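You operate a simulated robot arm through the tools that you are given. There is no shell and no other tool.

You are at the controls of a simulated robot arm. One attempt, no reset.

## Task
Put things in order on the motor bench top. At the end: the white drying bag stands where the purple packing block stood; the purple packing block stands where the yellow packing block stood; the teal packing block is on the bright punched plate (marked "DIE 2"); the yellow packing block stands where the teal packing block stood; whatever was shut is shut again. Leave all else as you found it, and nothing knocked over.
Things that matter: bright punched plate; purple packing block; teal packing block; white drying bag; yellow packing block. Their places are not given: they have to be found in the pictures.

Only the result counts: the job must be done as asked and must still hold three seconds after the hand-in. Knocking over, shifting, dropping, spilling or breaking anything else fails it.

## Robot
A 7-joint arm with a two-finger parallel gripper, fixed in place. Base frame: the origin is at the foot of the arm, x ahead of it, y to its left, z up; the work surface is at about z = 0.85. Readings come in m, degrees, newtons and seconds.
With the tool pointing down near the work surface it reaches from about 0.3 to 0.7 m from the base axis. Its first joint turns from -66.0 to 66.0 degrees. Payload 1.57 kg.
The TCP is the grasp point between the finger pads, 0.03 m short of the fingertips. In the tool frame z runs along the fingers and y along their closing line. Largest opening 0.11 m; finger width 0.024, thickness 0.012; the body of the gripper, 0.048 by 0.112 m, starts 0.078 m behind the TCP.
Orientation is that of the tool frame in the base frame, as a unit quaternion [w, x, y, z]. With the fingers straight down and closing along the base's y, the tool's x points along the base's -x, its y along +y and its z along -z.

## Interface
- The arm moves only by the tool jog_arm. Its argument "commands" is a list of rows, each a list of 7 numbers: the shift along the base's x, y, z in m, then the turn, a rotation vector about the base's x, y, z in degrees, then the finger opening in m, from 0 to 0.11. In form: [[dx, dy, dz, wx, wy, wz, claw], ...]. A call has 1 to 20 rows; each row is the pose to reach, as a shift and turn from the pose commanded when the call began. Rows are played at 5 a second. More than 0.05 m and 8.6 degrees between two rows, or a gripper value outside its range, and nothing of the call is played. Where a pose cannot be reached the arm comes as near as it can. A force on the tool above 40 N (or 10 N above the force at the start of the call, whichever is more), or a blocked arm, ends the call early, and 0.2 s more pass. The fingers move at their own pace (about 0.108 m/s each) and stop on an object; they squeeze with about 36 N. The grip force told is the motor's: it shows also when the fingers shut on nothing. Time passes only in rows, and 0.2 s behind the last, so rows that repeat a pose let the fingers close. The reply holds the time, the measured pose of the TCP, the force on the tool along the base axes, the opening and the grip force, in the units named above and with some noise, with the torque about the TCP (base axes, N m) and any sound that the robot's microphone picked up.
- Cameras (640 x 400 px; columns grow to the right, rows downward): "scene" is fixed at [0.1658, -0.3884, 1.4118]; the picture's right is [0.78, -0.62, 0.00], its down [-0.31, -0.39, -0.87] and it looks along [0.54, 0.68, -0.50] (base axes); focal length 353 px, centre (320, 200). "wrist" rides on the gripper at [0.07, 0.016, -0.141] in the tool frame; the picture's right is [-0.23, 0.97, 0.00], its down [-0.86, -0.20, -0.48] and it looks along [-0.47, -0.11, 0.88] (tool axes); focal length 222 px, centre (320, 200).
- capture(camera): a new picture of that camera. It takes no simulated time.
- pixel_to_xyz(camera, pixels): there is no depth. For up to 12 entries [column, row, z] of the newest picture of that camera ("zoom" is the newest enlarged one), the place [x, y] in the base frame at which the ray of that pixel passes the height z, good to about 0.002 m. It takes no simulated time.
- enlarge(camera, box): a new picture of the part [left, top, right, bottom] of that camera's present view, enlarged. It takes no simulated time.
- finish_job(): hands the job in; it is judged then, once.

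Leave the gripper open and the arm clear of the work at the hand-in unless told otherwise.

The tools are called after "Request:" as name(argument=value, ...) on one line, values as JSON. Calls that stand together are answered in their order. jog_arm: Moves the arm, as the interface text tells. Its arguments: {"type":"object","properties":{"commands":{"type":"array"}},"required":["commands"]} The other tools are called the same way: capture (camera) takes a picture; pixel_to_xyz (camera, pixels) gives the place at which the rays of pixels pass given heights; enlarge (camera, box) takes an enlarged picture of a part of a camera's view; finish_job () hands the job in.

At the start:

```text
time_s: 0.0
eef_pos: [0.4639, -0.0779, 1.2103]
orientation: [0.001, -0.001, 1.0, 0.001]
wrist_force: [-0.2, -0.5, 0.2]
torque: [0.01, 0.02, 0.03]
width: 0.1101
finger_force: 0.1
```

scene: 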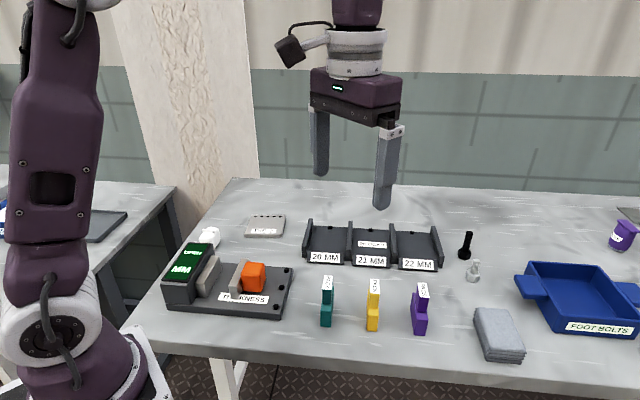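
wrist: 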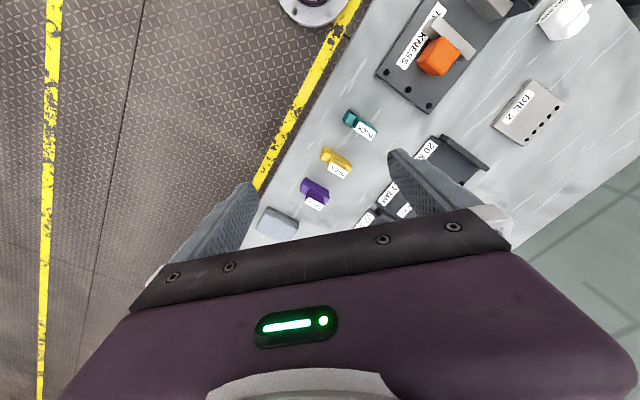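

I see the three blocks (teal ~(327,300), yellow ~(373,305), purple ~(420,308)), a plate at (265,226), and a white thing at (209,237) that may be the drying bag. I will enlarge several parts to make sure.

Request:
enlarge(camera="scene", box=[150, 200, 310, 300])

Request:
enlarge(camera="scene", box=[290, 260, 450, 360])

Request:
enlarge(camera="scene", box=[440, 200, 640, 370])

Request:
enlarge(camera="wrist", box=[370, 0, 610, 150])

```text
4.00 times, centred on (230, 250) of scene
```

zoom: 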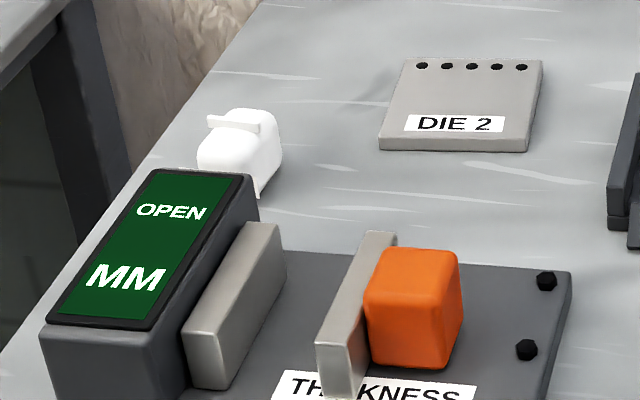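

```text
4.00 times, centred on (370, 310) of scene
```

zoom: 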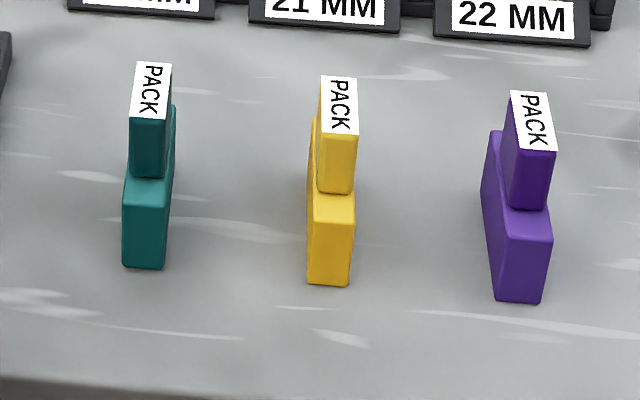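

```text
2.35 times, centred on (540, 285) of scene
```

zoom: 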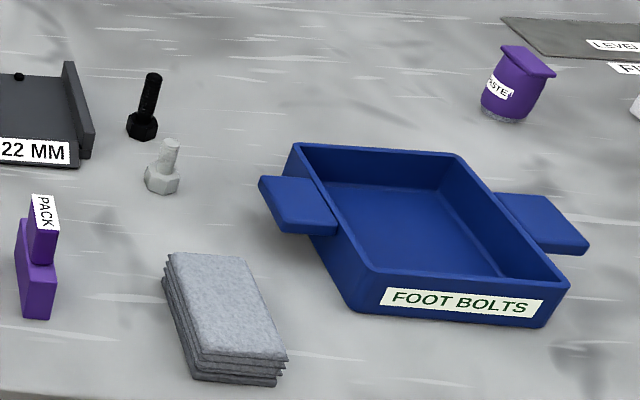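

```text
2.67 times, centred on (490, 75) of wrist
```

zoom: 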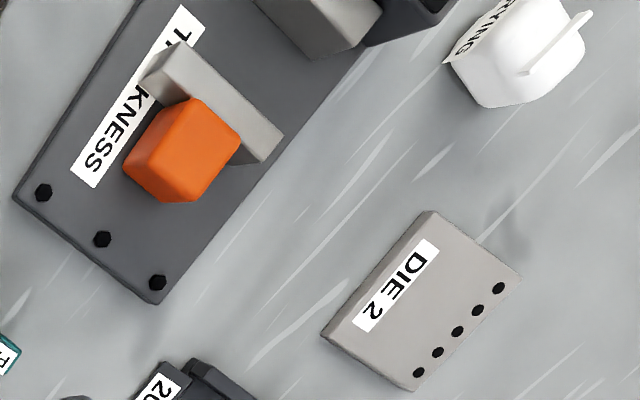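

The bag (labelled "DRYING…") is at scene (209,237), the plate "DIE 2" at (265,226). I first find approximate places from the scene picture at table height and for likely tops.

Request:
pixel_to_xyz(camera="scene", pixels=[[320.8, 326.8, 0.85], [331, 327, 0.85], [366.75, 331, 0.85], [377.25, 331.5, 0.85], [413.75, 335, 0.85], [425, 335.75, 0.85], [245, 237.5, 0.85], [281.5, 238, 0.85], [286, 215, 0.86], [251, 215, 0.86], [206, 246, 0.85], [214, 249, 0.85]])

Request:
pixel_to_xyz(camera="wrist", pixels=[[360, 124, 0.9], [336, 160, 0.9], [315, 192, 0.9], [530, 78, 0.86], [491, 125, 0.86], [525, 146, 0.86], [566, 102, 0.86], [560, 15, 0.9], [380, 75, 0.87], [430, 113, 0.87]])

```text
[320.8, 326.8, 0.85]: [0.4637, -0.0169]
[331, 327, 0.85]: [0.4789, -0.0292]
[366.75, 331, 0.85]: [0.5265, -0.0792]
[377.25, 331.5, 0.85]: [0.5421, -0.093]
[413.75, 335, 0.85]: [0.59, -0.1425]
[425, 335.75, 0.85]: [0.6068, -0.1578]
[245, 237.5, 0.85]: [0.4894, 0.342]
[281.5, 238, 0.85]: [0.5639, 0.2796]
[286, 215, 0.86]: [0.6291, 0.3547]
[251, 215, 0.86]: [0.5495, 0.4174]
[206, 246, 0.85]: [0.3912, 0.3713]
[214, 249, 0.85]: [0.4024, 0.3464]
```

```text
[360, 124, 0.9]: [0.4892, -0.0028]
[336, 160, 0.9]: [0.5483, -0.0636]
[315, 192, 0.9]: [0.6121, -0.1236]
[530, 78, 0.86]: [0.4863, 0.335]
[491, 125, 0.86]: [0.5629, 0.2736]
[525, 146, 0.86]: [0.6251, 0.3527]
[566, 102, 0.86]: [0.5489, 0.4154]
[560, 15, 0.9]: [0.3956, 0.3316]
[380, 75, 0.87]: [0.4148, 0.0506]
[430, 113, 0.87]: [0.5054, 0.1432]
```

The bench lies at about -40° to the base axes. Now I enlarge the wrist view round the three blocks (wrist (300..380,100..210)) and round the bag (wrist (530..600,0..45)).

Request:
enlarge(camera="wrist", box=[270, 95, 430, 215])

Request:
enlarge(camera="wrist", box=[520, 0, 616, 60])

Request:
enlarge(camera="scene", box=[180, 210, 260, 260])

Request:
enlarge(camera="scene", box=[305, 265, 385, 335])

```text
3.33 times, centred on (350, 155) of wrist
```

zoom: 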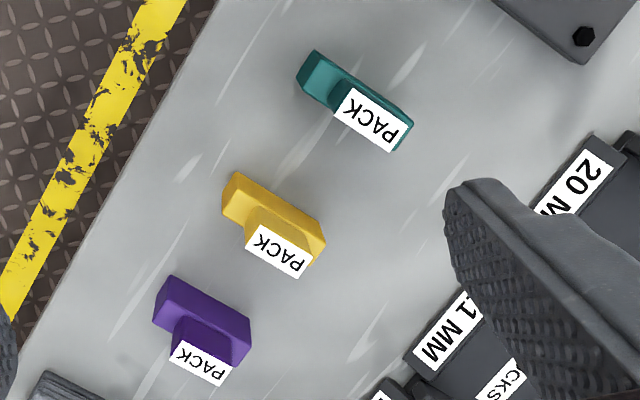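

```text
6.67 times, centred on (568, 30) of wrist
```

zoom: 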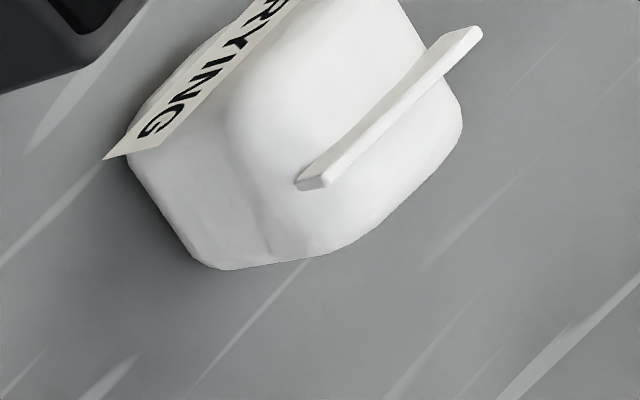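

```text
8.00 times, centred on (220, 235) of scene
```

zoom: 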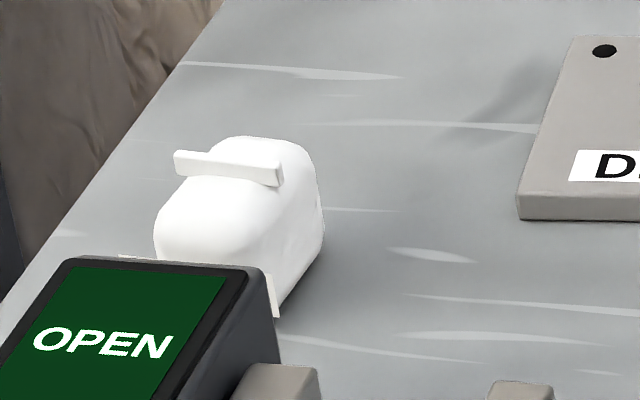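

```text
5.71 times, centred on (345, 300) of scene
```

zoom: 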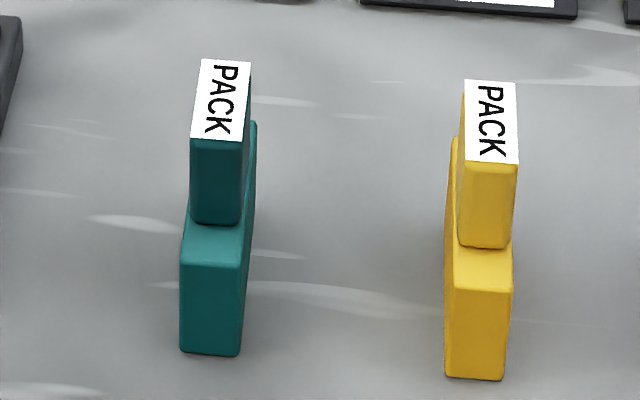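

The blocks are inverted-T shaped, long along the bench's depth. I turn the hand by +50° (fingers closing along the row of blocks) and come a little lower, still high above all things, for a better look.

Request:
jog_arm(commands=[[0.0, -0.01, -0.01, 0, 0, 7.2, 0.11], [0.0, -0.02, -0.02, 0, 0, 14.4, 0.11], [0.0, -0.03, -0.03, 0, 0, 21.6, 0.11], [0.0, -0.04, -0.04, 0, 0, 28.8, 0.11], [0.0, -0.05, -0.06, 0, 0, 36, 0.11], [0.0, -0.06, -0.08, 0, 0, 43.2, 0.11], [0.01, -0.07, -0.1, 0, 0, 50, 0.11], [0.01, -0.07, -0.1, 0, 0, 50, 0.11]])

Request:
capture(camera="wrist")

Request:
capture(camera="scene")

```text
time_s: 1.8
eef_pos: [0.4738, -0.1495, 1.1085]
orientation: [0.0, -0.424, 0.906, 0.001]
wrist_force: [-0.1, 0.4, 0.5]
torque: [0.01, 0.0, -0.01]
width: 0.1101
finger_force: 0.0
```

```text
taken
```

wrist: 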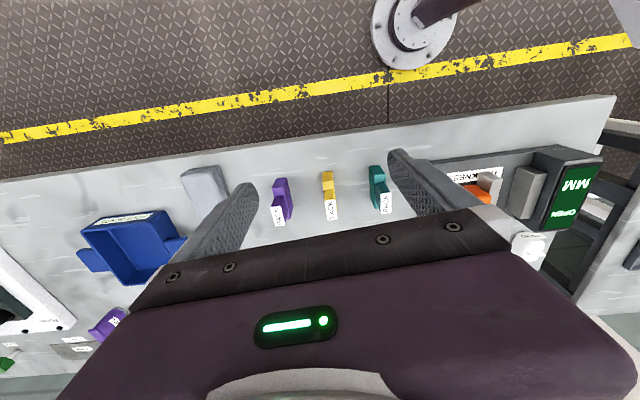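

```text
taken
```

scene: 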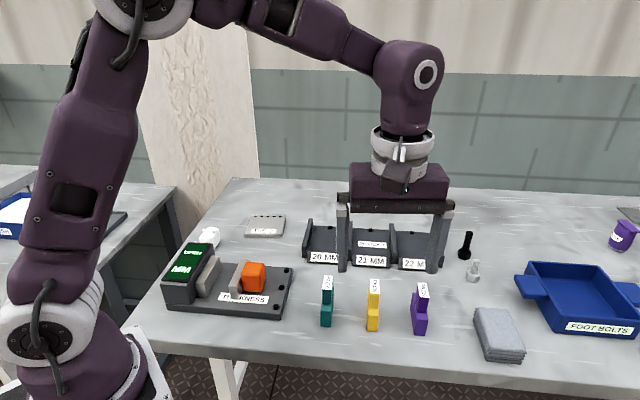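

The turn worked. The blocks are now at about wrist (280,195), (330,190), (378,190). I enlarge round them.

Request:
enlarge(camera="wrist", box=[250, 155, 410, 240])

```text
4.00 times, centred on (330, 198) of wrist
```

zoom: 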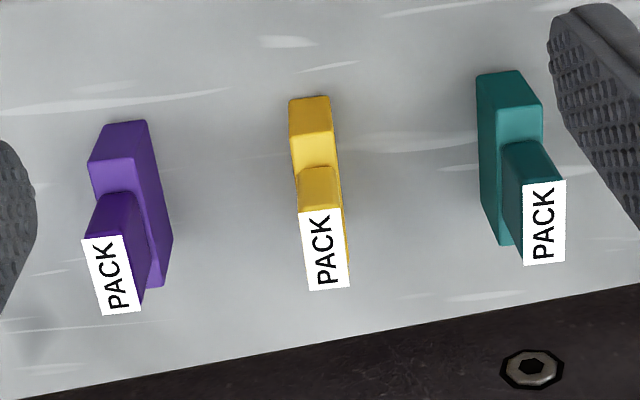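

I triangulate the label tops: wrist-zoom label corners and the matching scene label corners at two heights.

Request:
pixel_to_xyz(camera="zoom", pixels=[[523, 184, 0.9], [523, 184, 0.94], [566, 180, 0.9], [564, 262, 0.9], [524, 266, 0.9], [524, 266, 0.94], [298, 212, 0.9], [298, 212, 0.94], [350, 287, 0.9], [82, 239, 0.9], [82, 239, 0.94], [142, 310, 0.9]])

Request:
pixel_to_xyz(camera="scene", pixels=[[330.65, 289.5, 0.9], [330.65, 289.5, 0.94], [332.9, 275.85, 0.9], [332.9, 275.85, 0.94], [379.5, 293.75, 0.9], [379.5, 293.75, 0.94], [370.25, 278.75, 0.9], [429.5, 297.75, 0.9], [429.5, 297.75, 0.94], [417.25, 282.75, 0.9]])

```text
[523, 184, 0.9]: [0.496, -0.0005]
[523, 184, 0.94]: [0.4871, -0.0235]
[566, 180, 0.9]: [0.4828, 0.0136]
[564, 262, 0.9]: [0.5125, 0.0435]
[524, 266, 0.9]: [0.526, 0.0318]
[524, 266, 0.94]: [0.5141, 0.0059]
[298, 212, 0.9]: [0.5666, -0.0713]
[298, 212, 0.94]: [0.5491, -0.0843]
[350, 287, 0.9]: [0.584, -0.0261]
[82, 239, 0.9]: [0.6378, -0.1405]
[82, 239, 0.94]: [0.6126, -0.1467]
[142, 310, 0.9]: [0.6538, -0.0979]
```

```text
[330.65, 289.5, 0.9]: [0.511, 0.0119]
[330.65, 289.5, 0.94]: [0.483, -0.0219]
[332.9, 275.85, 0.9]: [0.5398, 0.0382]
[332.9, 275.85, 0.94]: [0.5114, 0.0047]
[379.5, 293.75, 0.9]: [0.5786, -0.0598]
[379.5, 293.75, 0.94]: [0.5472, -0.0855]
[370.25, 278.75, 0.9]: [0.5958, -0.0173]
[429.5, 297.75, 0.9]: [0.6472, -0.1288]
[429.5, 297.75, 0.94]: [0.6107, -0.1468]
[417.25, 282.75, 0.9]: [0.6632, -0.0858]
```

Tops come out at about z = 0.9355 for all three. Now all label corners at that height, and visible base corners at z = 0.85, from the wrist zoom.

Request:
pixel_to_xyz(camera="zoom", pixels=[[523, 184, 0.9355], [566, 180, 0.9355], [564, 262, 0.9355], [524, 266, 0.9355], [298, 212, 0.9355], [340, 206, 0.9355], [350, 287, 0.9355], [309, 292, 0.9355], [82, 239, 0.9355], [120, 234, 0.9355], [142, 310, 0.9355], [103, 316, 0.9355]])

Request:
pixel_to_xyz(camera="scene", pixels=[[324.35, 275.3, 0.9355], [332.9, 275.85, 0.9355], [330.65, 289.5, 0.9355], [322.25, 289.15, 0.9355], [370.25, 278.75, 0.9355], [379.25, 279.5, 0.9355], [379.5, 293.75, 0.9355], [370.5, 293, 0.9355], [417.25, 282.75, 0.9355], [426.75, 283.25, 0.9355], [429.5, 297.75, 0.9355], [420, 297, 0.9355]])

```text
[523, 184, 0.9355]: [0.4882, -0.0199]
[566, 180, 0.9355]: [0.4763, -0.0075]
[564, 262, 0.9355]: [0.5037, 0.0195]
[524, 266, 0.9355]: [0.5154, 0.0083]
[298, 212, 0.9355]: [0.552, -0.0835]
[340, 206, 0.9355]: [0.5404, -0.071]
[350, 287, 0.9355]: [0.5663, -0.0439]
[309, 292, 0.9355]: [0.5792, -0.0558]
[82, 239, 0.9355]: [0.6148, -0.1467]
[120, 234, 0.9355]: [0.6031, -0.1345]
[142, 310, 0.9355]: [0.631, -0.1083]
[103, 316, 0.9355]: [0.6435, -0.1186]
```

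```text
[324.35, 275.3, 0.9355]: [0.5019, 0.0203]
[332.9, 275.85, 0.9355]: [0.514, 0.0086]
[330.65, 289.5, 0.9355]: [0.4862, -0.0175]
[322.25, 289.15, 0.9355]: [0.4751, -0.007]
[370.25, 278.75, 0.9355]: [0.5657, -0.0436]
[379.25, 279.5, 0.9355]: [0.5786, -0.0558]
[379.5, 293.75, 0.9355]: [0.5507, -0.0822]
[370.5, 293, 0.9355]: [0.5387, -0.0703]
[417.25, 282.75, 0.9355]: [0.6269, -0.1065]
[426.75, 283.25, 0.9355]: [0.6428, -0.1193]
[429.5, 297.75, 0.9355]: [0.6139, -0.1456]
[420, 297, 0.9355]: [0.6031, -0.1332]
```

Both cameras agree within about 1.5 mm: teal top centre (0.495, 0.001), yellow (0.559, -0.063), purple (0.622, -0.127), all lying long at 45°. Now the feet: base corners in the wrist zoom, purple at (103,125), (148,121), (172,238), teal at (477,76), (520,70), yellow at (290,100), (330,96), and step-top corners.

Request:
pixel_to_xyz(camera="zoom", pixels=[[103, 125, 0.85], [148, 121, 0.85], [172, 238, 0.85], [477, 76, 0.85], [520, 70, 0.85], [482, 207, 0.85], [290, 100, 0.85], [330, 96, 0.85], [89, 162, 0.88], [133, 157, 0.88], [163, 286, 0.88], [500, 245, 0.88]])

Request:
enlarge(camera="wrist", box=[260, 170, 310, 240])

```text
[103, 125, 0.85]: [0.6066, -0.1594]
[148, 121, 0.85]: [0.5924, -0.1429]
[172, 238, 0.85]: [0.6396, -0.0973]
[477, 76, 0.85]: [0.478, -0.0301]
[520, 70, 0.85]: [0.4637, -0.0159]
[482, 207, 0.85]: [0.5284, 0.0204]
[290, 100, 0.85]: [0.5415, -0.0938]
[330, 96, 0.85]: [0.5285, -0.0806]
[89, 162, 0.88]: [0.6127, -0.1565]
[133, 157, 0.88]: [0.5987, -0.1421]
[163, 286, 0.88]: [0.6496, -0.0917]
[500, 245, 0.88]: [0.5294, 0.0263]
```

```text
5.71 times, centred on (285, 205) of wrist
```

zoom: 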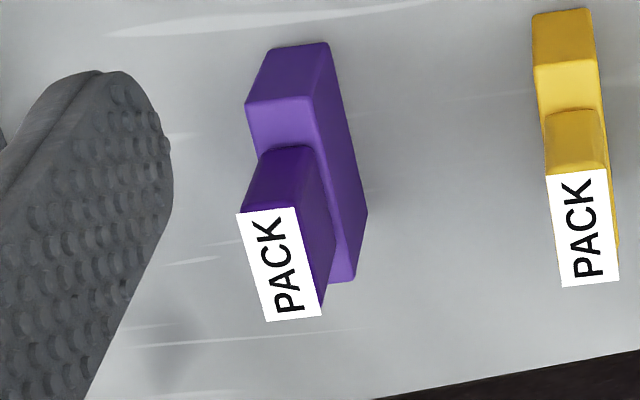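

The feet are centred under the tabs (foot 0.066 × 0.020, step top near z ≈ 0.888, tab 0.017 × 0.039). I go above the teal block at z ≈ 1.05, turn back 5° to a 45° grip, with the fingers at 0.06.

Request:
jog_arm(commands=[[0.004, 0.03, 0, 0, 0, -1, 0.06], [0.008, 0.06, -0.01, 0, 0, -2, 0.06], [0.012, 0.09, -0.02, 0, 0, -3, 0.06], [0.016, 0.12, -0.04, 0, 0, -4, 0.06], [0.0212, 0.15, -0.06, 0, 0, -5, 0.06], [0.0212, 0.15, -0.06, 0, 0, -5, 0.06]])

Request:
capture(camera="wrist")

Request:
enlarge(camera="scene", box=[250, 180, 450, 340])

```text
time_s: 3.2
eef_pos: [0.4971, 0.003, 1.0505]
orientation: [0.0, -0.383, 0.924, 0.0]
wrist_force: [0.7, 0.2, 0.0]
torque: [0.0, -0.04, 0.02]
width: 0.0601
finger_force: 0.0
```

```text
taken
```

wrist: 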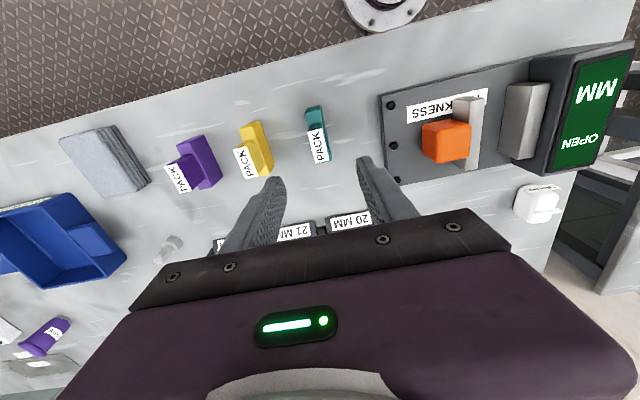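

```text
2.50 times, centred on (350, 260) of scene
```

zoom: 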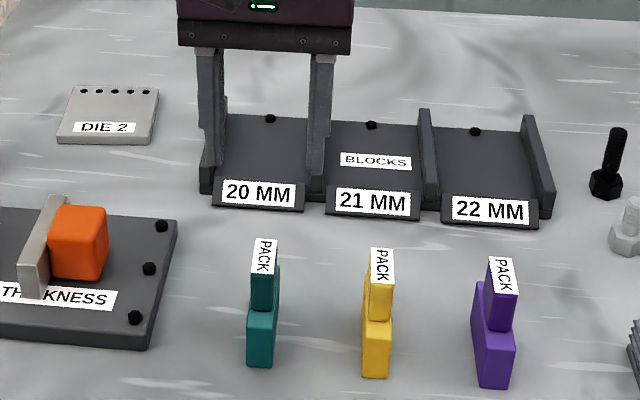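

The teal block is at wrist (317,140), between the fingers. I enlarge to refine its centre and yaw at this nearer view, also the yellow and purple ones.

Request:
enlarge(camera="wrist", box=[280, 95, 360, 175])

```text
5.00 times, centred on (320, 135) of wrist
```

zoom: 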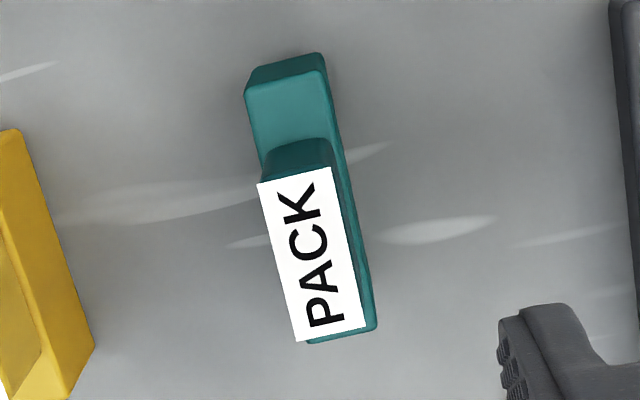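

Label corners in this zoom: (257,183), (330,167), (366,325), (296,342). I place them at z = 0.9355.

Request:
pixel_to_xyz(camera="zoom", pixels=[[257, 183, 0.9355], [330, 167, 0.9355], [366, 325, 0.9355], [296, 342, 0.9355], [246, 85, 0.888], [324, 70, 0.888], [377, 330, 0.888]])

```text
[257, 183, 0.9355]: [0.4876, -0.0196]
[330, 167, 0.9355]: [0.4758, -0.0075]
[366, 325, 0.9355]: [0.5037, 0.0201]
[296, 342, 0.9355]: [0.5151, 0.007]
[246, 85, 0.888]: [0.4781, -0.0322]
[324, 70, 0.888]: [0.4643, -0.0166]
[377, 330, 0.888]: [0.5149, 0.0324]
```

Centre (0.4955, 0.000), yaw about 44.5°. Scene geometry puts the step at z ≈ 0.893, so I set the TCP to z ≈ 0.926 (tips 0.896) round the tab. I go down with the fingers at 0.06.

Request:
jog_arm(commands=[[-0.001, -0.002, -0.035, 0, 0, 0, 0.06], [-0.001, -0.002, -0.07, 0, 0, 0, 0.06], [-0.001, -0.002, -0.1, 0, 0, 0, 0.06], [-0.001, -0.002, -0.1245, 0, 0, 0, 0.06], [-0.001, -0.002, -0.1245, 0, 0, 0, 0.06]])

Request:
capture(camera="wrist")

Request:
enlarge(camera="scene", box=[260, 230, 420, 340])

```text
time_s: 4.4
eef_pos: [0.495, 0.0002, 0.927]
orientation: [0.001, -0.383, 0.924, 0.0]
wrist_force: [1.1, -1.1, -0.4]
torque: [-0.02, -0.02, -0.03]
width: 0.0604
finger_force: 0.1
```

```text
taken
```

wrist: 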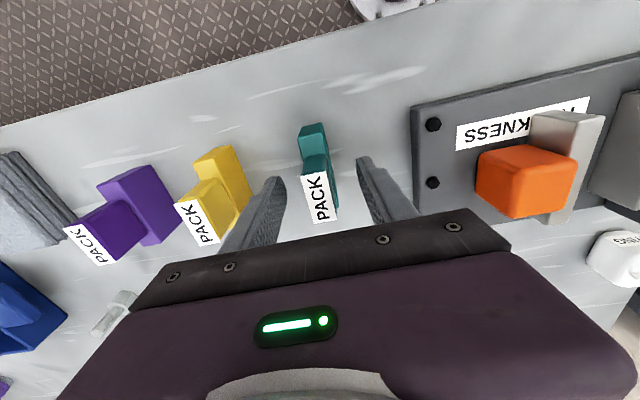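

```text
3.64 times, centred on (340, 285) of scene
```

zoom: 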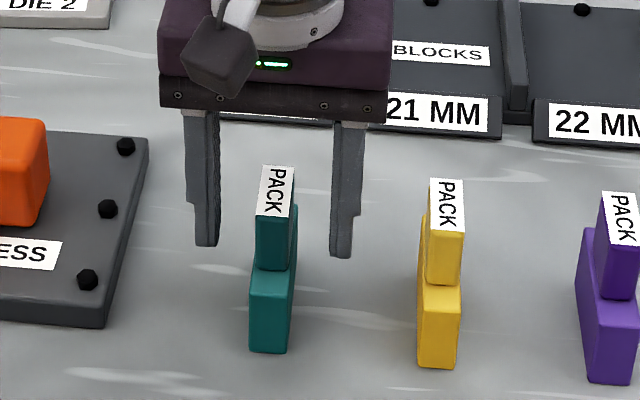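

The fingers flank the tab evenly and the label centre sits at the TCP point (320,194). I close.

Request:
jog_arm(commands=[[0, 0, 0, 0, 0, 0, 0.02], [0, 0, 0, 0, 0, 0, 0.0], [0, 0, 0, 0, 0, 0, 0.0], [0, 0, 0, 0, 0, 0, 0.0]])

```text
time_s: 5.4
eef_pos: [0.4944, 0.0002, 0.9268]
orientation: [0.0, -0.383, 0.924, 0.0]
wrist_force: [0.2, 0.5, 0.2]
torque: [0.0, 0.0, -0.01]
width: 0.0176
finger_force: 32.6
```

The grip reads 0.0176 m, 32.6 N: the tab is held. I lift straight up 0.13 m.

Request:
jog_arm(commands=[[0, 0, 0.01, 0, 0, 0, 0.0], [0, 0, 0.04, 0, 0, 0, 0.0], [0, 0, 0.08, 0, 0, 0, 0.0], [0, 0, 0.115, 0, 0, 0, 0.0], [0, 0, 0.15, 0, 0, 0, 0.0], [0, 0, 0.15, 0, 0, 0, 0.0]])

Request:
capture(camera="wrist")

Request:
capture(camera="scene")

```text
time_s: 6.8
eef_pos: [0.4943, 0.0004, 1.0778]
orientation: [-0.001, -0.383, 0.924, -0.001]
wrist_force: [0.1, -1.0, -1.6]
torque: [0.0, 0.02, 0.03]
width: 0.0176
finger_force: 32.4
```

```text
taken
```

wrist: 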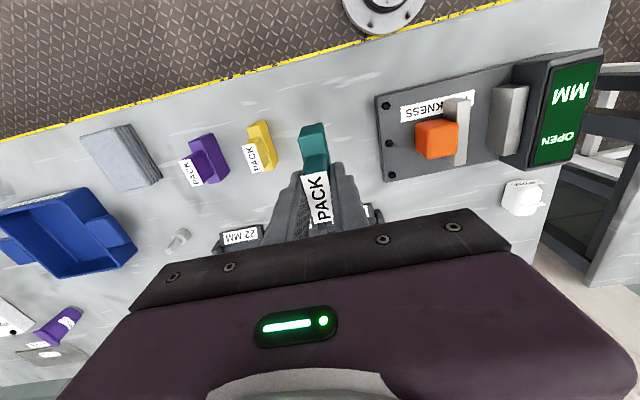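

```text
taken
```

scene: 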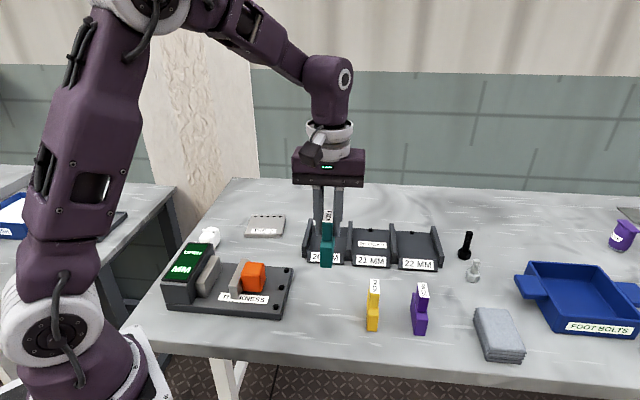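

Teal lifted, 1.6 N weight. The plate's corners give a centre of about (0.556, 0.344), top near z ≈ 0.86. I carry the block there at z ≈ 1.08, well above everything.

Request:
jog_arm(commands=[[0.004, 0.02, 0.0, 0, 0, 0, 0.0], [0.011, 0.06, 0.0, 0, 0, 0, 0.0], [0.018, 0.1, 0.0, 0, 0, 0, 0.0], [0.025, 0.14, 0.0, 0, 0, 0, 0.0], [0.032, 0.18, 0.0, 0, 0, 0, 0.0], [0.039, 0.22, 0.0, 0, 0, 0, 0.0], [0.046, 0.26, 0.0, 0, 0, 0, 0.0], [0.053, 0.3, 0.0, 0, 0, 0, 0.0], [0.058, 0.33, 0.0, 0, 0, 0, 0.0], [0.0615, 0.344, 0.0, 0, 0, 0, 0.0], [0.0615, 0.344, 0.0, 0, 0, 0, 0.0]])

Request:
capture(camera="wrist")

Request:
enlarge(camera="scene", box=[170, 130, 330, 260])

```text
time_s: 9.2
eef_pos: [0.5541, 0.3333, 1.0772]
orientation: [0.0, -0.383, 0.924, 0.0]
wrist_force: [-0.3, 0.7, -1.9]
torque: [0.04, 0.01, -0.03]
width: 0.0177
finger_force: 32.2
out of reach, approached as far as the arm can: row 10, 11
```

```text
taken
```

wrist: 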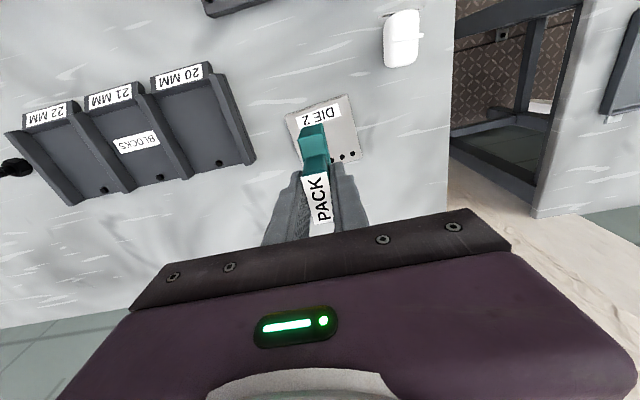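

```text
3.08 times, centred on (250, 195) of scene
```

zoom: 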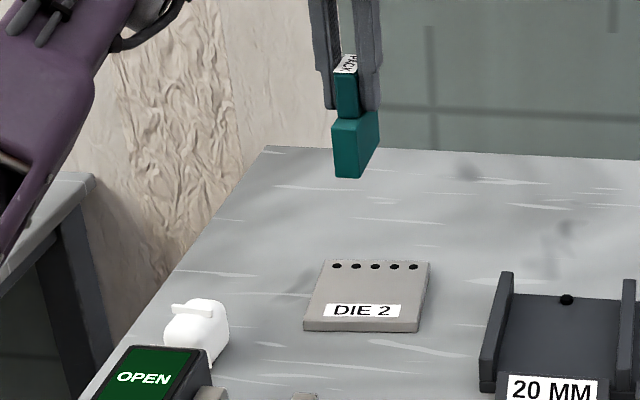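

At this height the reach ends at (0.554, 0.333); lower down it goes farther. The plate shows at wrist (325,130). I enlarge it to refine its place before lowering.

Request:
enlarge(camera="wrist", box=[270, 80, 380, 180])

Request:
enlarge(camera="scene", box=[235, 205, 295, 245])

```text
4.00 times, centred on (325, 130) of wrist
```

zoom: 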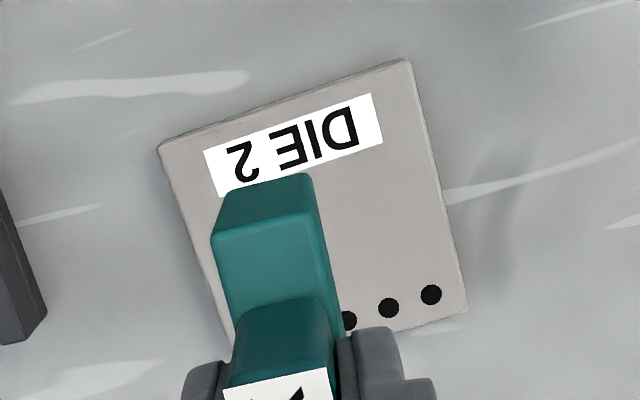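

```text
10.00 times, centred on (265, 225) of scene
```

zoom: 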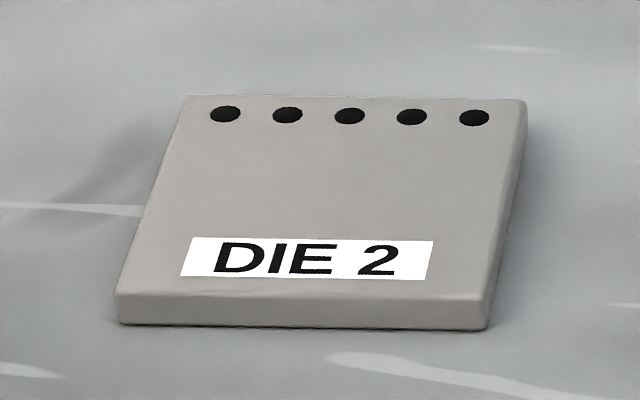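

I place the plate's corners from this scene zoom: top (187,95), (526,101), (486,298), (117,293), foot (119,325), (486,330).

Request:
pixel_to_xyz(camera="zoom", pixels=[[187, 95, 0.86], [526, 101, 0.86], [486, 298, 0.86], [117, 293, 0.86], [119, 325, 0.85], [486, 330, 0.85], [117, 293, 0.862], [486, 298, 0.862], [187, 95, 0.862], [526, 101, 0.862]])

Request:
pixel_to_xyz(camera="wrist", pixels=[[285.3, 116.5, 0.86], [346.5, 95, 0.86], [361.8, 158, 0.86]])

```text
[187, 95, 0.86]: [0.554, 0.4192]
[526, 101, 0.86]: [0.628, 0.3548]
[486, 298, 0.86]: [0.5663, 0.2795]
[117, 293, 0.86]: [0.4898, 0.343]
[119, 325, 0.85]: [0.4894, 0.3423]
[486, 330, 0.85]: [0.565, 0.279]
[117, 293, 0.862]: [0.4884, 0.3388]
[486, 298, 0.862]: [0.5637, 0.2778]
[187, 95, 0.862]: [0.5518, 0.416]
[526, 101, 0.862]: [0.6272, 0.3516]
```

```text
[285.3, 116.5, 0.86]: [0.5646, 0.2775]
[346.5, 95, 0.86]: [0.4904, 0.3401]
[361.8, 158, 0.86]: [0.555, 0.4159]
```

Plate centre (0.560, 0.348), top z = 0.860. I first lower by 0.06 m and see where the arm is.

Request:
jog_arm(commands=[[0, 0, -0.03, 0, 0, 0, 0.0], [0, 0, -0.06, 0, 0, 0, 0.0], [0, 0, -0.06, 0, 0, 0, 0.0]])

```text
time_s: 10.0
eef_pos: [0.5526, 0.3348, 1.0149]
orientation: [-0.001, -0.382, 0.924, -0.001]
wrist_force: [-0.3, 0.0, -1.7]
torque: [-0.02, -0.02, -0.01]
width: 0.0177
finger_force: 32.5
```

The commanded pose follows the real one. Now (0.553, 0.334, 1.015); I move (+0.007, +0.0135) sideways while going down to z ≈ 0.96 (block foot ≈ 0.884, above the plate).

Request:
jog_arm(commands=[[0.002, 0.004, -0.02, 0, 0, 0, 0.0], [0.005, 0.009, -0.04, 0, 0, 0, 0.0], [0.007, 0.0135, -0.055, 0, 0, 0, 0.0], [0.007, 0.0135, -0.055, 0, 0, 0, 0.0]])

Request:
enlarge(camera="wrist", box=[250, 80, 410, 220])

Request:
enlarge(camera="scene", box=[210, 160, 310, 250])

```text
time_s: 11.0
eef_pos: [0.5617, 0.3489, 0.9611]
orientation: [0.0, -0.382, 0.924, 0.0]
wrist_force: [-0.7, -0.1, -1.8]
torque: [-0.02, -0.01, -0.01]
width: 0.0177
finger_force: 33.1
```

```text
2.86 times, centred on (330, 150) of wrist
```

zoom: 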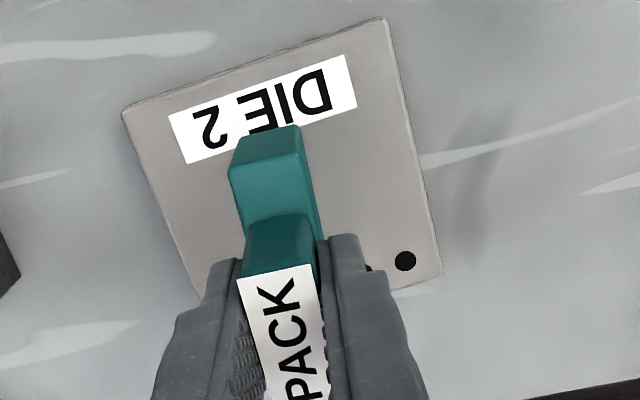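

```text
4.44 times, centred on (260, 205) of scene
```

zoom: 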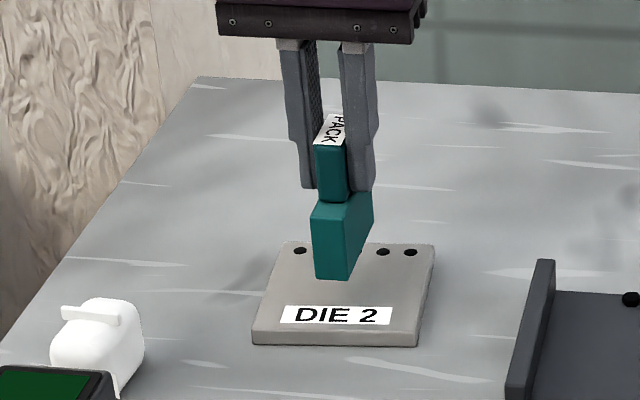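

The block hangs above the middle of the plate. I lower slowly, 0.022 m, watching the force.

Request:
jog_arm(commands=[[-0.0015, -0.001, -0.01, 0, 0, 0, 0.0], [-0.0015, -0.001, -0.018, 0, 0, 0, 0.0], [-0.0015, -0.001, -0.022, 0, 0, 0, 0.0], [-0.0015, -0.001, -0.022, 0, 0, 0, 0.0]])

Request:
enlarge(camera="scene", box=[210, 160, 310, 250])

```text
time_s: 12.0
eef_pos: [0.5597, 0.347, 0.9384]
orientation: [0.0, -0.382, 0.924, -0.001]
wrist_force: [-1.9, -1.4, 2.0]
torque: [0.04, -0.01, 0.0]
width: 0.0176
finger_force: 32.5
```

```text
4.44 times, centred on (260, 205) of scene
```

zoom: 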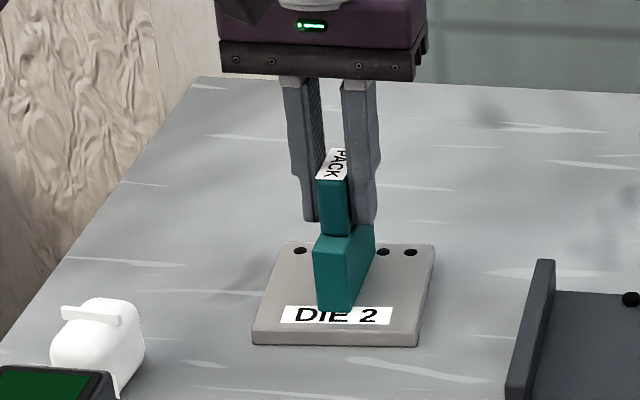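

The vertical force changed from -1.8 N to +2.0 N: the foot is on the plate. I open gently.

Request:
jog_arm(commands=[[0, 0, 0, 0, 0, 0, 0.022], [0, 0, 0, 0, 0, 0, 0.035], [0, 0, 0, 0, 0, 0, 0.06], [0, 0, 0, 0, 0, 0, 0.06]])

Request:
enlarge(camera="scene", box=[210, 160, 310, 250])

Request:
capture(camera="wrist")

```text
time_s: 13.0
eef_pos: [0.5598, 0.3466, 0.9384]
orientation: [0.0, -0.383, 0.924, 0.0]
wrist_force: [1.3, 0.0, 1.0]
torque: [0.0, 0.0, 0.04]
width: 0.0597
finger_force: 0.1
```

```text
4.44 times, centred on (260, 205) of scene
```

zoom: 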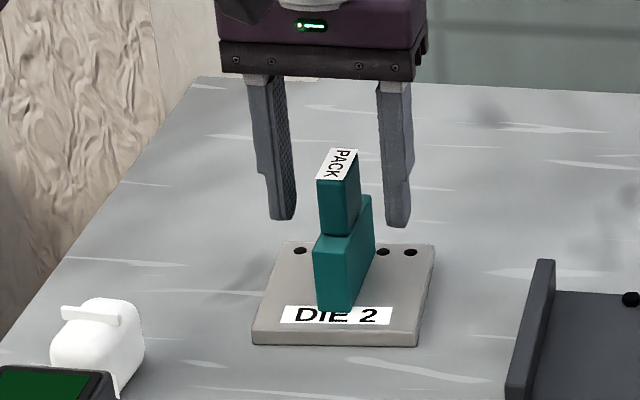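

```text
taken
```

wrist: 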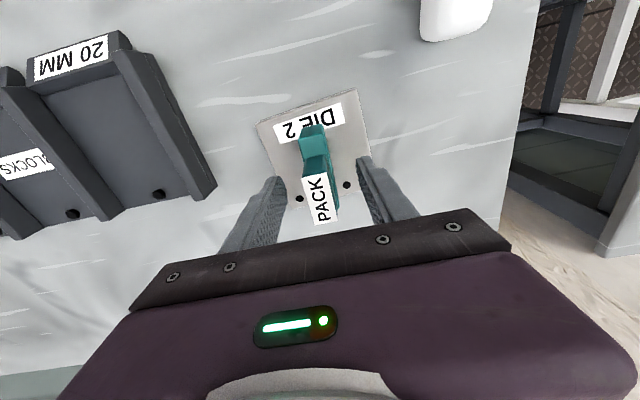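

Teal stands on the plate. I rise straight 0.06 m, then draw back and go over to the yellow block at (0.559, -0.063), z ≈ 1.05.

Request:
jog_arm(commands=[[0, 0, 0.03, 0, 0, 0, 0.06], [0, 0, 0.065, 0, 0, 0, 0.06], [-0.01, -0.02, 0.1, 0, 0, 0, 0.06], [-0.03, -0.06, 0.115, 0, 0, 0, 0.06], [-0.03, -0.105, 0.115, 0, 0, 0, 0.06], [-0.03, -0.15, 0.115, 0, 0, 0, 0.06], [-0.03, -0.195, 0.115, 0, 0, 0, 0.06], [-0.03, -0.24, 0.115, 0, 0, 0, 0.06], [-0.025, -0.285, 0.115, 0, 0, 0, 0.06], [-0.02, -0.33, 0.115, 0, 0, 0, 0.06], [-0.01, -0.37, 0.115, 0, 0, 0, 0.06], [-0.001, -0.41, 0.115, 0, 0, 0, 0.06], [-0.001, -0.41, 0.115, 0, 0, 0, 0.06]])

Request:
capture(camera="wrist")

Request:
capture(camera="scene")

```text
time_s: 15.8
eef_pos: [0.5604, -0.0623, 1.054]
orientation: [0.0, -0.383, 0.924, -0.001]
wrist_force: [0.1, 0.5, 0.0]
torque: [0.0, -0.01, -0.01]
width: 0.0599
finger_force: 0.0
```

```text
taken
```

wrist: 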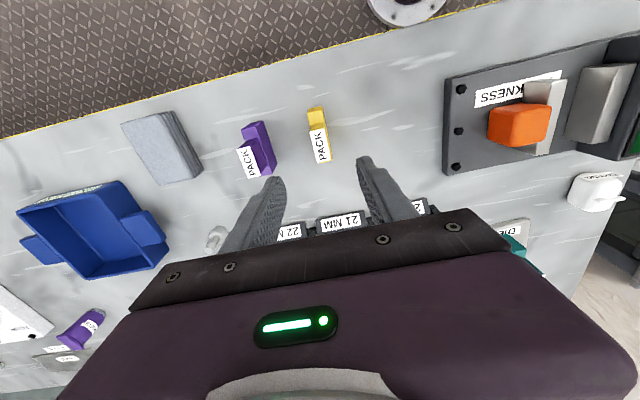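

```text
taken
```

scene: 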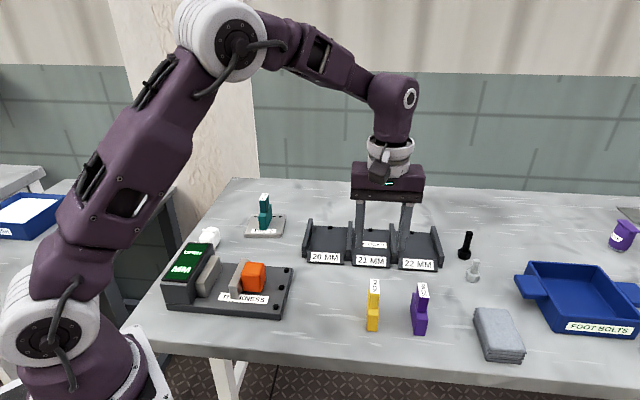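

Teal stands on the plate at scene (265,210). Now the yellow block at wrist (317,135); I enlarge to refine its centre.

Request:
enlarge(camera="wrist", box=[280, 95, 360, 175])

```text
5.00 times, centred on (320, 135) of wrist
```

zoom: 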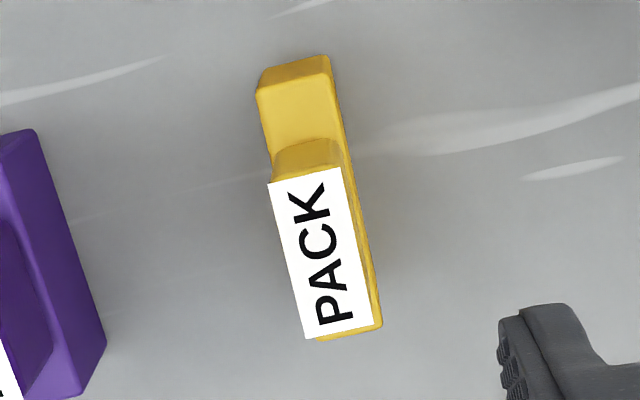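

Label corners (268,183), (340,167), (374,323), (305,340).

Request:
pixel_to_xyz(camera="zoom", pixels=[[268, 183, 0.9355], [340, 167, 0.9355], [374, 323, 0.9355], [305, 340, 0.9355]])

```text
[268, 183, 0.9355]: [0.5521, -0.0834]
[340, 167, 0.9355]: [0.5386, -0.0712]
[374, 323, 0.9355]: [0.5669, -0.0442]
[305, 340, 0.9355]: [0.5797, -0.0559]
```

Yellow centre ≈ (0.559, -0.0635). I go down (−0.001, −0.001, −0.127) to z ≈ 0.927.

Request:
jog_arm(commands=[[-0.001, -0.001, -0.035, 0, 0, 0, 0.06], [-0.001, -0.001, -0.07, 0, 0, 0, 0.06], [-0.001, -0.001, -0.1, 0, 0, 0, 0.06], [-0.001, -0.001, -0.127, 0, 0, 0, 0.06], [-0.001, -0.001, -0.127, 0, 0, 0, 0.06]])

Request:
capture(camera="wrist")

Request:
enlarge(camera="scene", box=[310, 230, 470, 340])

```text
time_s: 17.0
eef_pos: [0.5557, -0.0642, 0.9271]
orientation: [0.0, -0.383, 0.924, 0.001]
wrist_force: [0.8, -0.3, -0.4]
torque: [0.0, 0.01, 0.01]
width: 0.0601
finger_force: 0.1
```

```text
taken
```

wrist: 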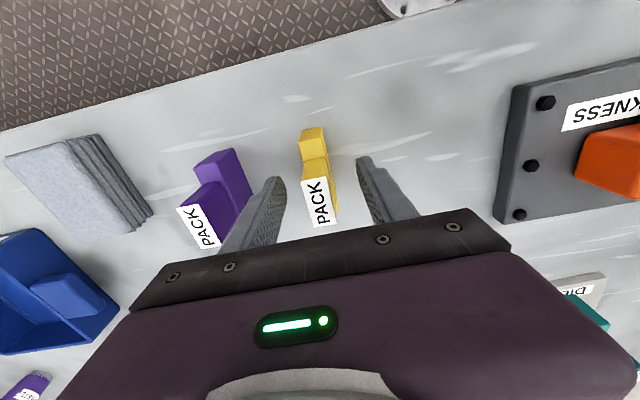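

```text
3.64 times, centred on (390, 285) of scene
```

zoom: 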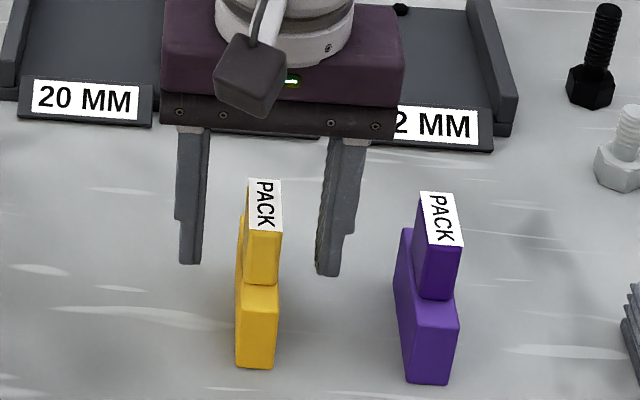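

The tab is between the fingers (label centre near (320,200)). I close.

Request:
jog_arm(commands=[[0, 0, 0, 0, 0, 0, 0.02], [0, 0, 0, 0, 0, 0, 0.0], [0, 0, 0, 0, 0, 0, 0.0], [0, 0, 0, 0, 0, 0, 0.0]])

Request:
enlarge(camera="wrist", box=[240, 95, 400, 245])

```text
time_s: 18.0
eef_pos: [0.5553, -0.0668, 0.9282]
orientation: [0.0, -0.383, 0.924, 0.0]
wrist_force: [0.3, 0.1, 0.7]
torque: [0.0, 0.01, -0.05]
width: 0.0178
finger_force: 32.5
```

```text
2.67 times, centred on (320, 170) of wrist
```

zoom: 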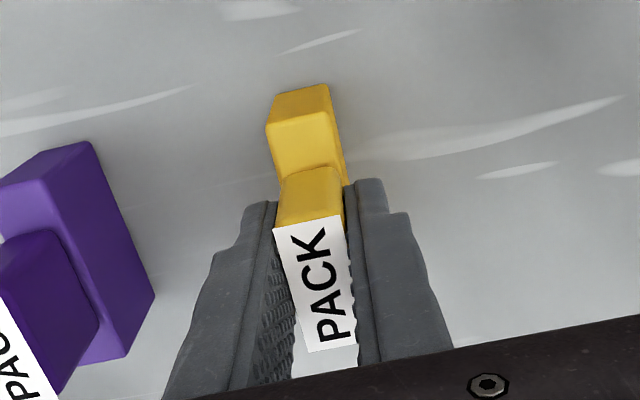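

Held at 0.0178 m. I lift 0.06 m, shift by (-0.0638, +0.0638) to the teal block's old place, and come down to 6 mm above the surface.

Request:
jog_arm(commands=[[0, 0, 0.01, 0, 0, 0, 0.0], [0, 0, 0.04, 0, 0, 0, 0.0], [0, 0, 0.06, 0, 0, 0, 0.0], [-0.015, 0.015, 0.06, 0, 0, 0, 0.0], [-0.04, 0.04, 0.06, 0, 0, 0, 0.0], [-0.058, 0.058, 0.06, 0, 0, 0, 0.0], [-0.0638, 0.0638, 0.05, 0, 0, 0, 0.0], [-0.0638, 0.0638, 0.025, 0, 0, 0, 0.0], [-0.0638, 0.0638, 0.006, 0, 0, 0, 0.0], [-0.0638, 0.0638, 0.006, 0, 0, 0, 0.0]])

Request:
enlarge(camera="scene", box=[290, 240, 410, 340])

Request:
enlarge(camera="wrist", box=[240, 95, 400, 245])

```text
time_s: 20.2
eef_pos: [0.4938, 0.0013, 0.9327]
orientation: [0.0, -0.383, 0.924, 0.0]
wrist_force: [-0.5, -0.6, -2.5]
torque: [-0.03, -0.03, 0.01]
width: 0.0176
finger_force: 32.2
```

```text
4.00 times, centred on (350, 290) of scene
```

zoom: 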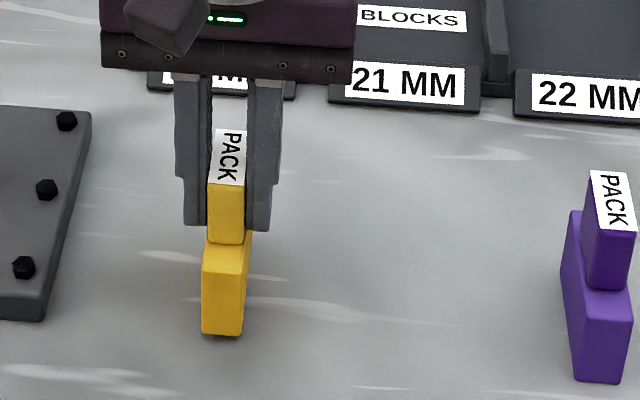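

```text
2.67 times, centred on (320, 170) of wrist
```

zoom: 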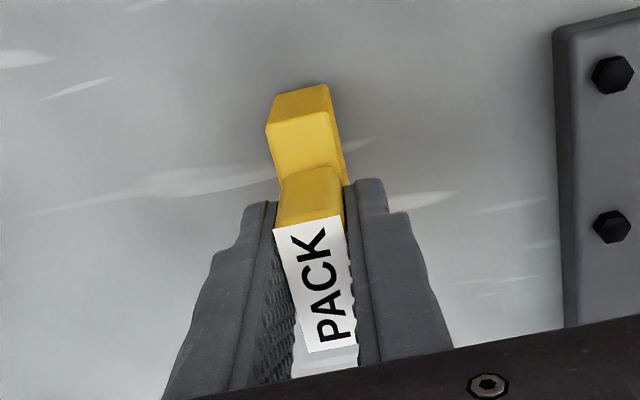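

The block hangs at nearly the teal block's old place (front foot edge at scene (320.5–330.3, 323.5), expected ≈ 324 with 6 mm of height). I lower the last 6 mm.

Request:
jog_arm(commands=[[0, 0, -0.003, 0, 0, 0, 0.0], [0, 0, -0.006, 0, 0, 0, 0.0], [0, 0, -0.0062, 0, 0, 0, 0.0]])

Request:
enlarge(camera="scene", box=[290, 260, 450, 360])

```text
time_s: 21.0
eef_pos: [0.4943, 0.0016, 0.926]
orientation: [0.002, -0.383, 0.924, -0.001]
wrist_force: [-2.8, 7.4, 28.2]
torque: [0.27, 0.32, -0.03]
width: 0.0176
finger_force: 31.9
```

```text
4.00 times, centred on (370, 310) of scene
```

zoom: 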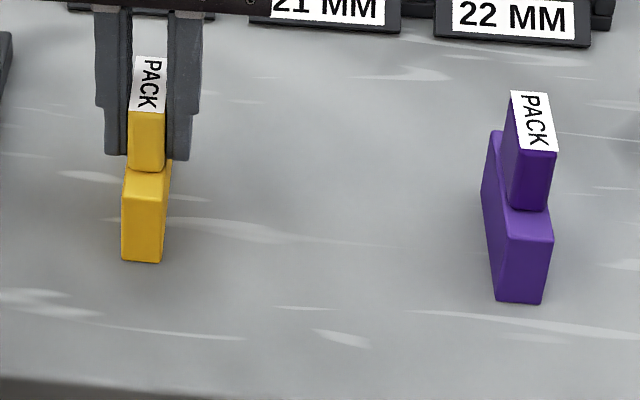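

The force is now +28 N: it is on the surface, a little pressed. I ease up 1 mm, and compare its place with the teal block's first picture by using the same enlargement box.

Request:
jog_arm(commands=[[0, 0, 0.001, 0, 0, 0, 0.0], [0, 0, 0.001, 0, 0, 0, 0.0]])

Request:
enlarge(camera="scene", box=[305, 265, 385, 335])

```text
time_s: 21.6
eef_pos: [0.4937, -0.0006, 0.9268]
orientation: [-0.001, -0.384, 0.923, 0.0]
wrist_force: [0.4, 0.8, 2.9]
torque: [0.14, -0.24, 0.03]
width: 0.0176
finger_force: 32.6
```

```text
5.71 times, centred on (345, 300) of scene
```

zoom: 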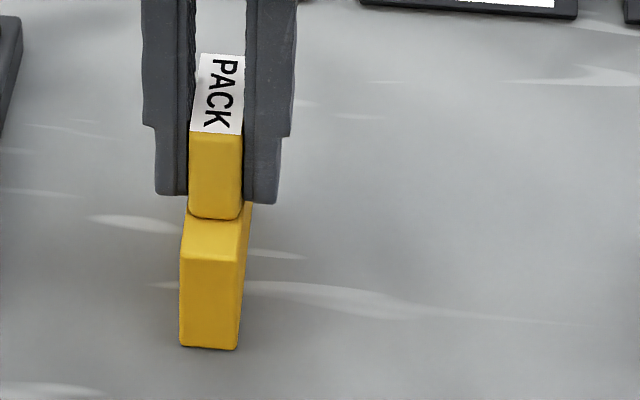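

I compare numerically: label corners (200,53), (245,57), (241,134), (191,131) and front foot edge (180,346), (238,350), against the teal block's old (202,59), (251,62), (238,140), (190,138) and foot (180,350), (241,355).

Request:
pixel_to_xyz(camera="zoom", pixels=[[200, 53, 0.9355], [245, 57, 0.9355], [241, 134, 0.9355], [191, 131, 0.9355], [180, 346, 0.85], [238, 350, 0.85], [202, 59, 0.9355], [251, 62, 0.9355], [238, 140, 0.9355], [190, 138, 0.9355], [180, 350, 0.85], [241, 355, 0.85]])

```text
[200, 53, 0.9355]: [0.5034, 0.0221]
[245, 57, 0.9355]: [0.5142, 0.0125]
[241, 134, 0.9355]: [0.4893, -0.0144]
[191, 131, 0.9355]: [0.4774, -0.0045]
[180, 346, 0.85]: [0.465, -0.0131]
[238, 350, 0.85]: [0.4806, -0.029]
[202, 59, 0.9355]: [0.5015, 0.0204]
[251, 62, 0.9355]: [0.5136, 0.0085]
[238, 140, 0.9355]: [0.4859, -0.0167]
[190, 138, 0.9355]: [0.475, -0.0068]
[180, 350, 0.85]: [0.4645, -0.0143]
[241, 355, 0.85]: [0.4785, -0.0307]
```

The offset is only about (+0.0017, +0.002). I lift 4 mm, shift back by that, and lower again.

Request:
jog_arm(commands=[[0, 0, 0.004, 0, 0, 0, 0.0], [-0.0017, -0.002, 0.004, 0, 0, 0, 0.0], [-0.0017, -0.002, 0.002, 0, 0, 0, 0.0], [-0.0017, -0.002, 0.0, 0, 0, 0, 0.0], [-0.0017, -0.002, 0.0, 0, 0, 0, 0.0]])

Request:
enlarge(camera="scene", box=[305, 265, 385, 335])

```text
time_s: 22.8
eef_pos: [0.4928, -0.001, 0.9258]
orientation: [-0.001, -0.383, 0.924, 0.0]
wrist_force: [-0.2, -0.2, -1.8]
torque: [0.01, -0.01, -0.01]
width: 0.0177
finger_force: 32.5
```

```text
5.71 times, centred on (345, 300) of scene
```

zoom: 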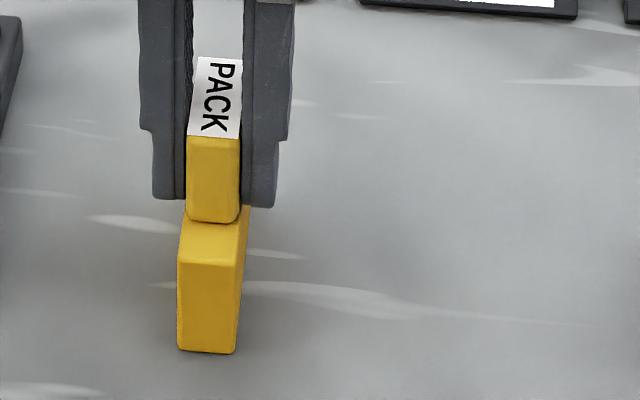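

Foot edge now (178,350)–(235,354), matching. Force -1.8 N means it still hangs by a hair; I lower 0.8 mm.

Request:
jog_arm(commands=[[0, 0, -0.0004, 0, 0, 0, 0.0], [0, 0, -0.0008, 0, 0, 0, 0.0]])

```text
time_s: 23.4
eef_pos: [0.4924, -0.0018, 0.9261]
orientation: [0.001, -0.383, 0.924, 0.001]
wrist_force: [-1.6, 0.6, 4.2]
torque: [0.19, -0.03, 0.04]
width: 0.0179
finger_force: 32.5
```

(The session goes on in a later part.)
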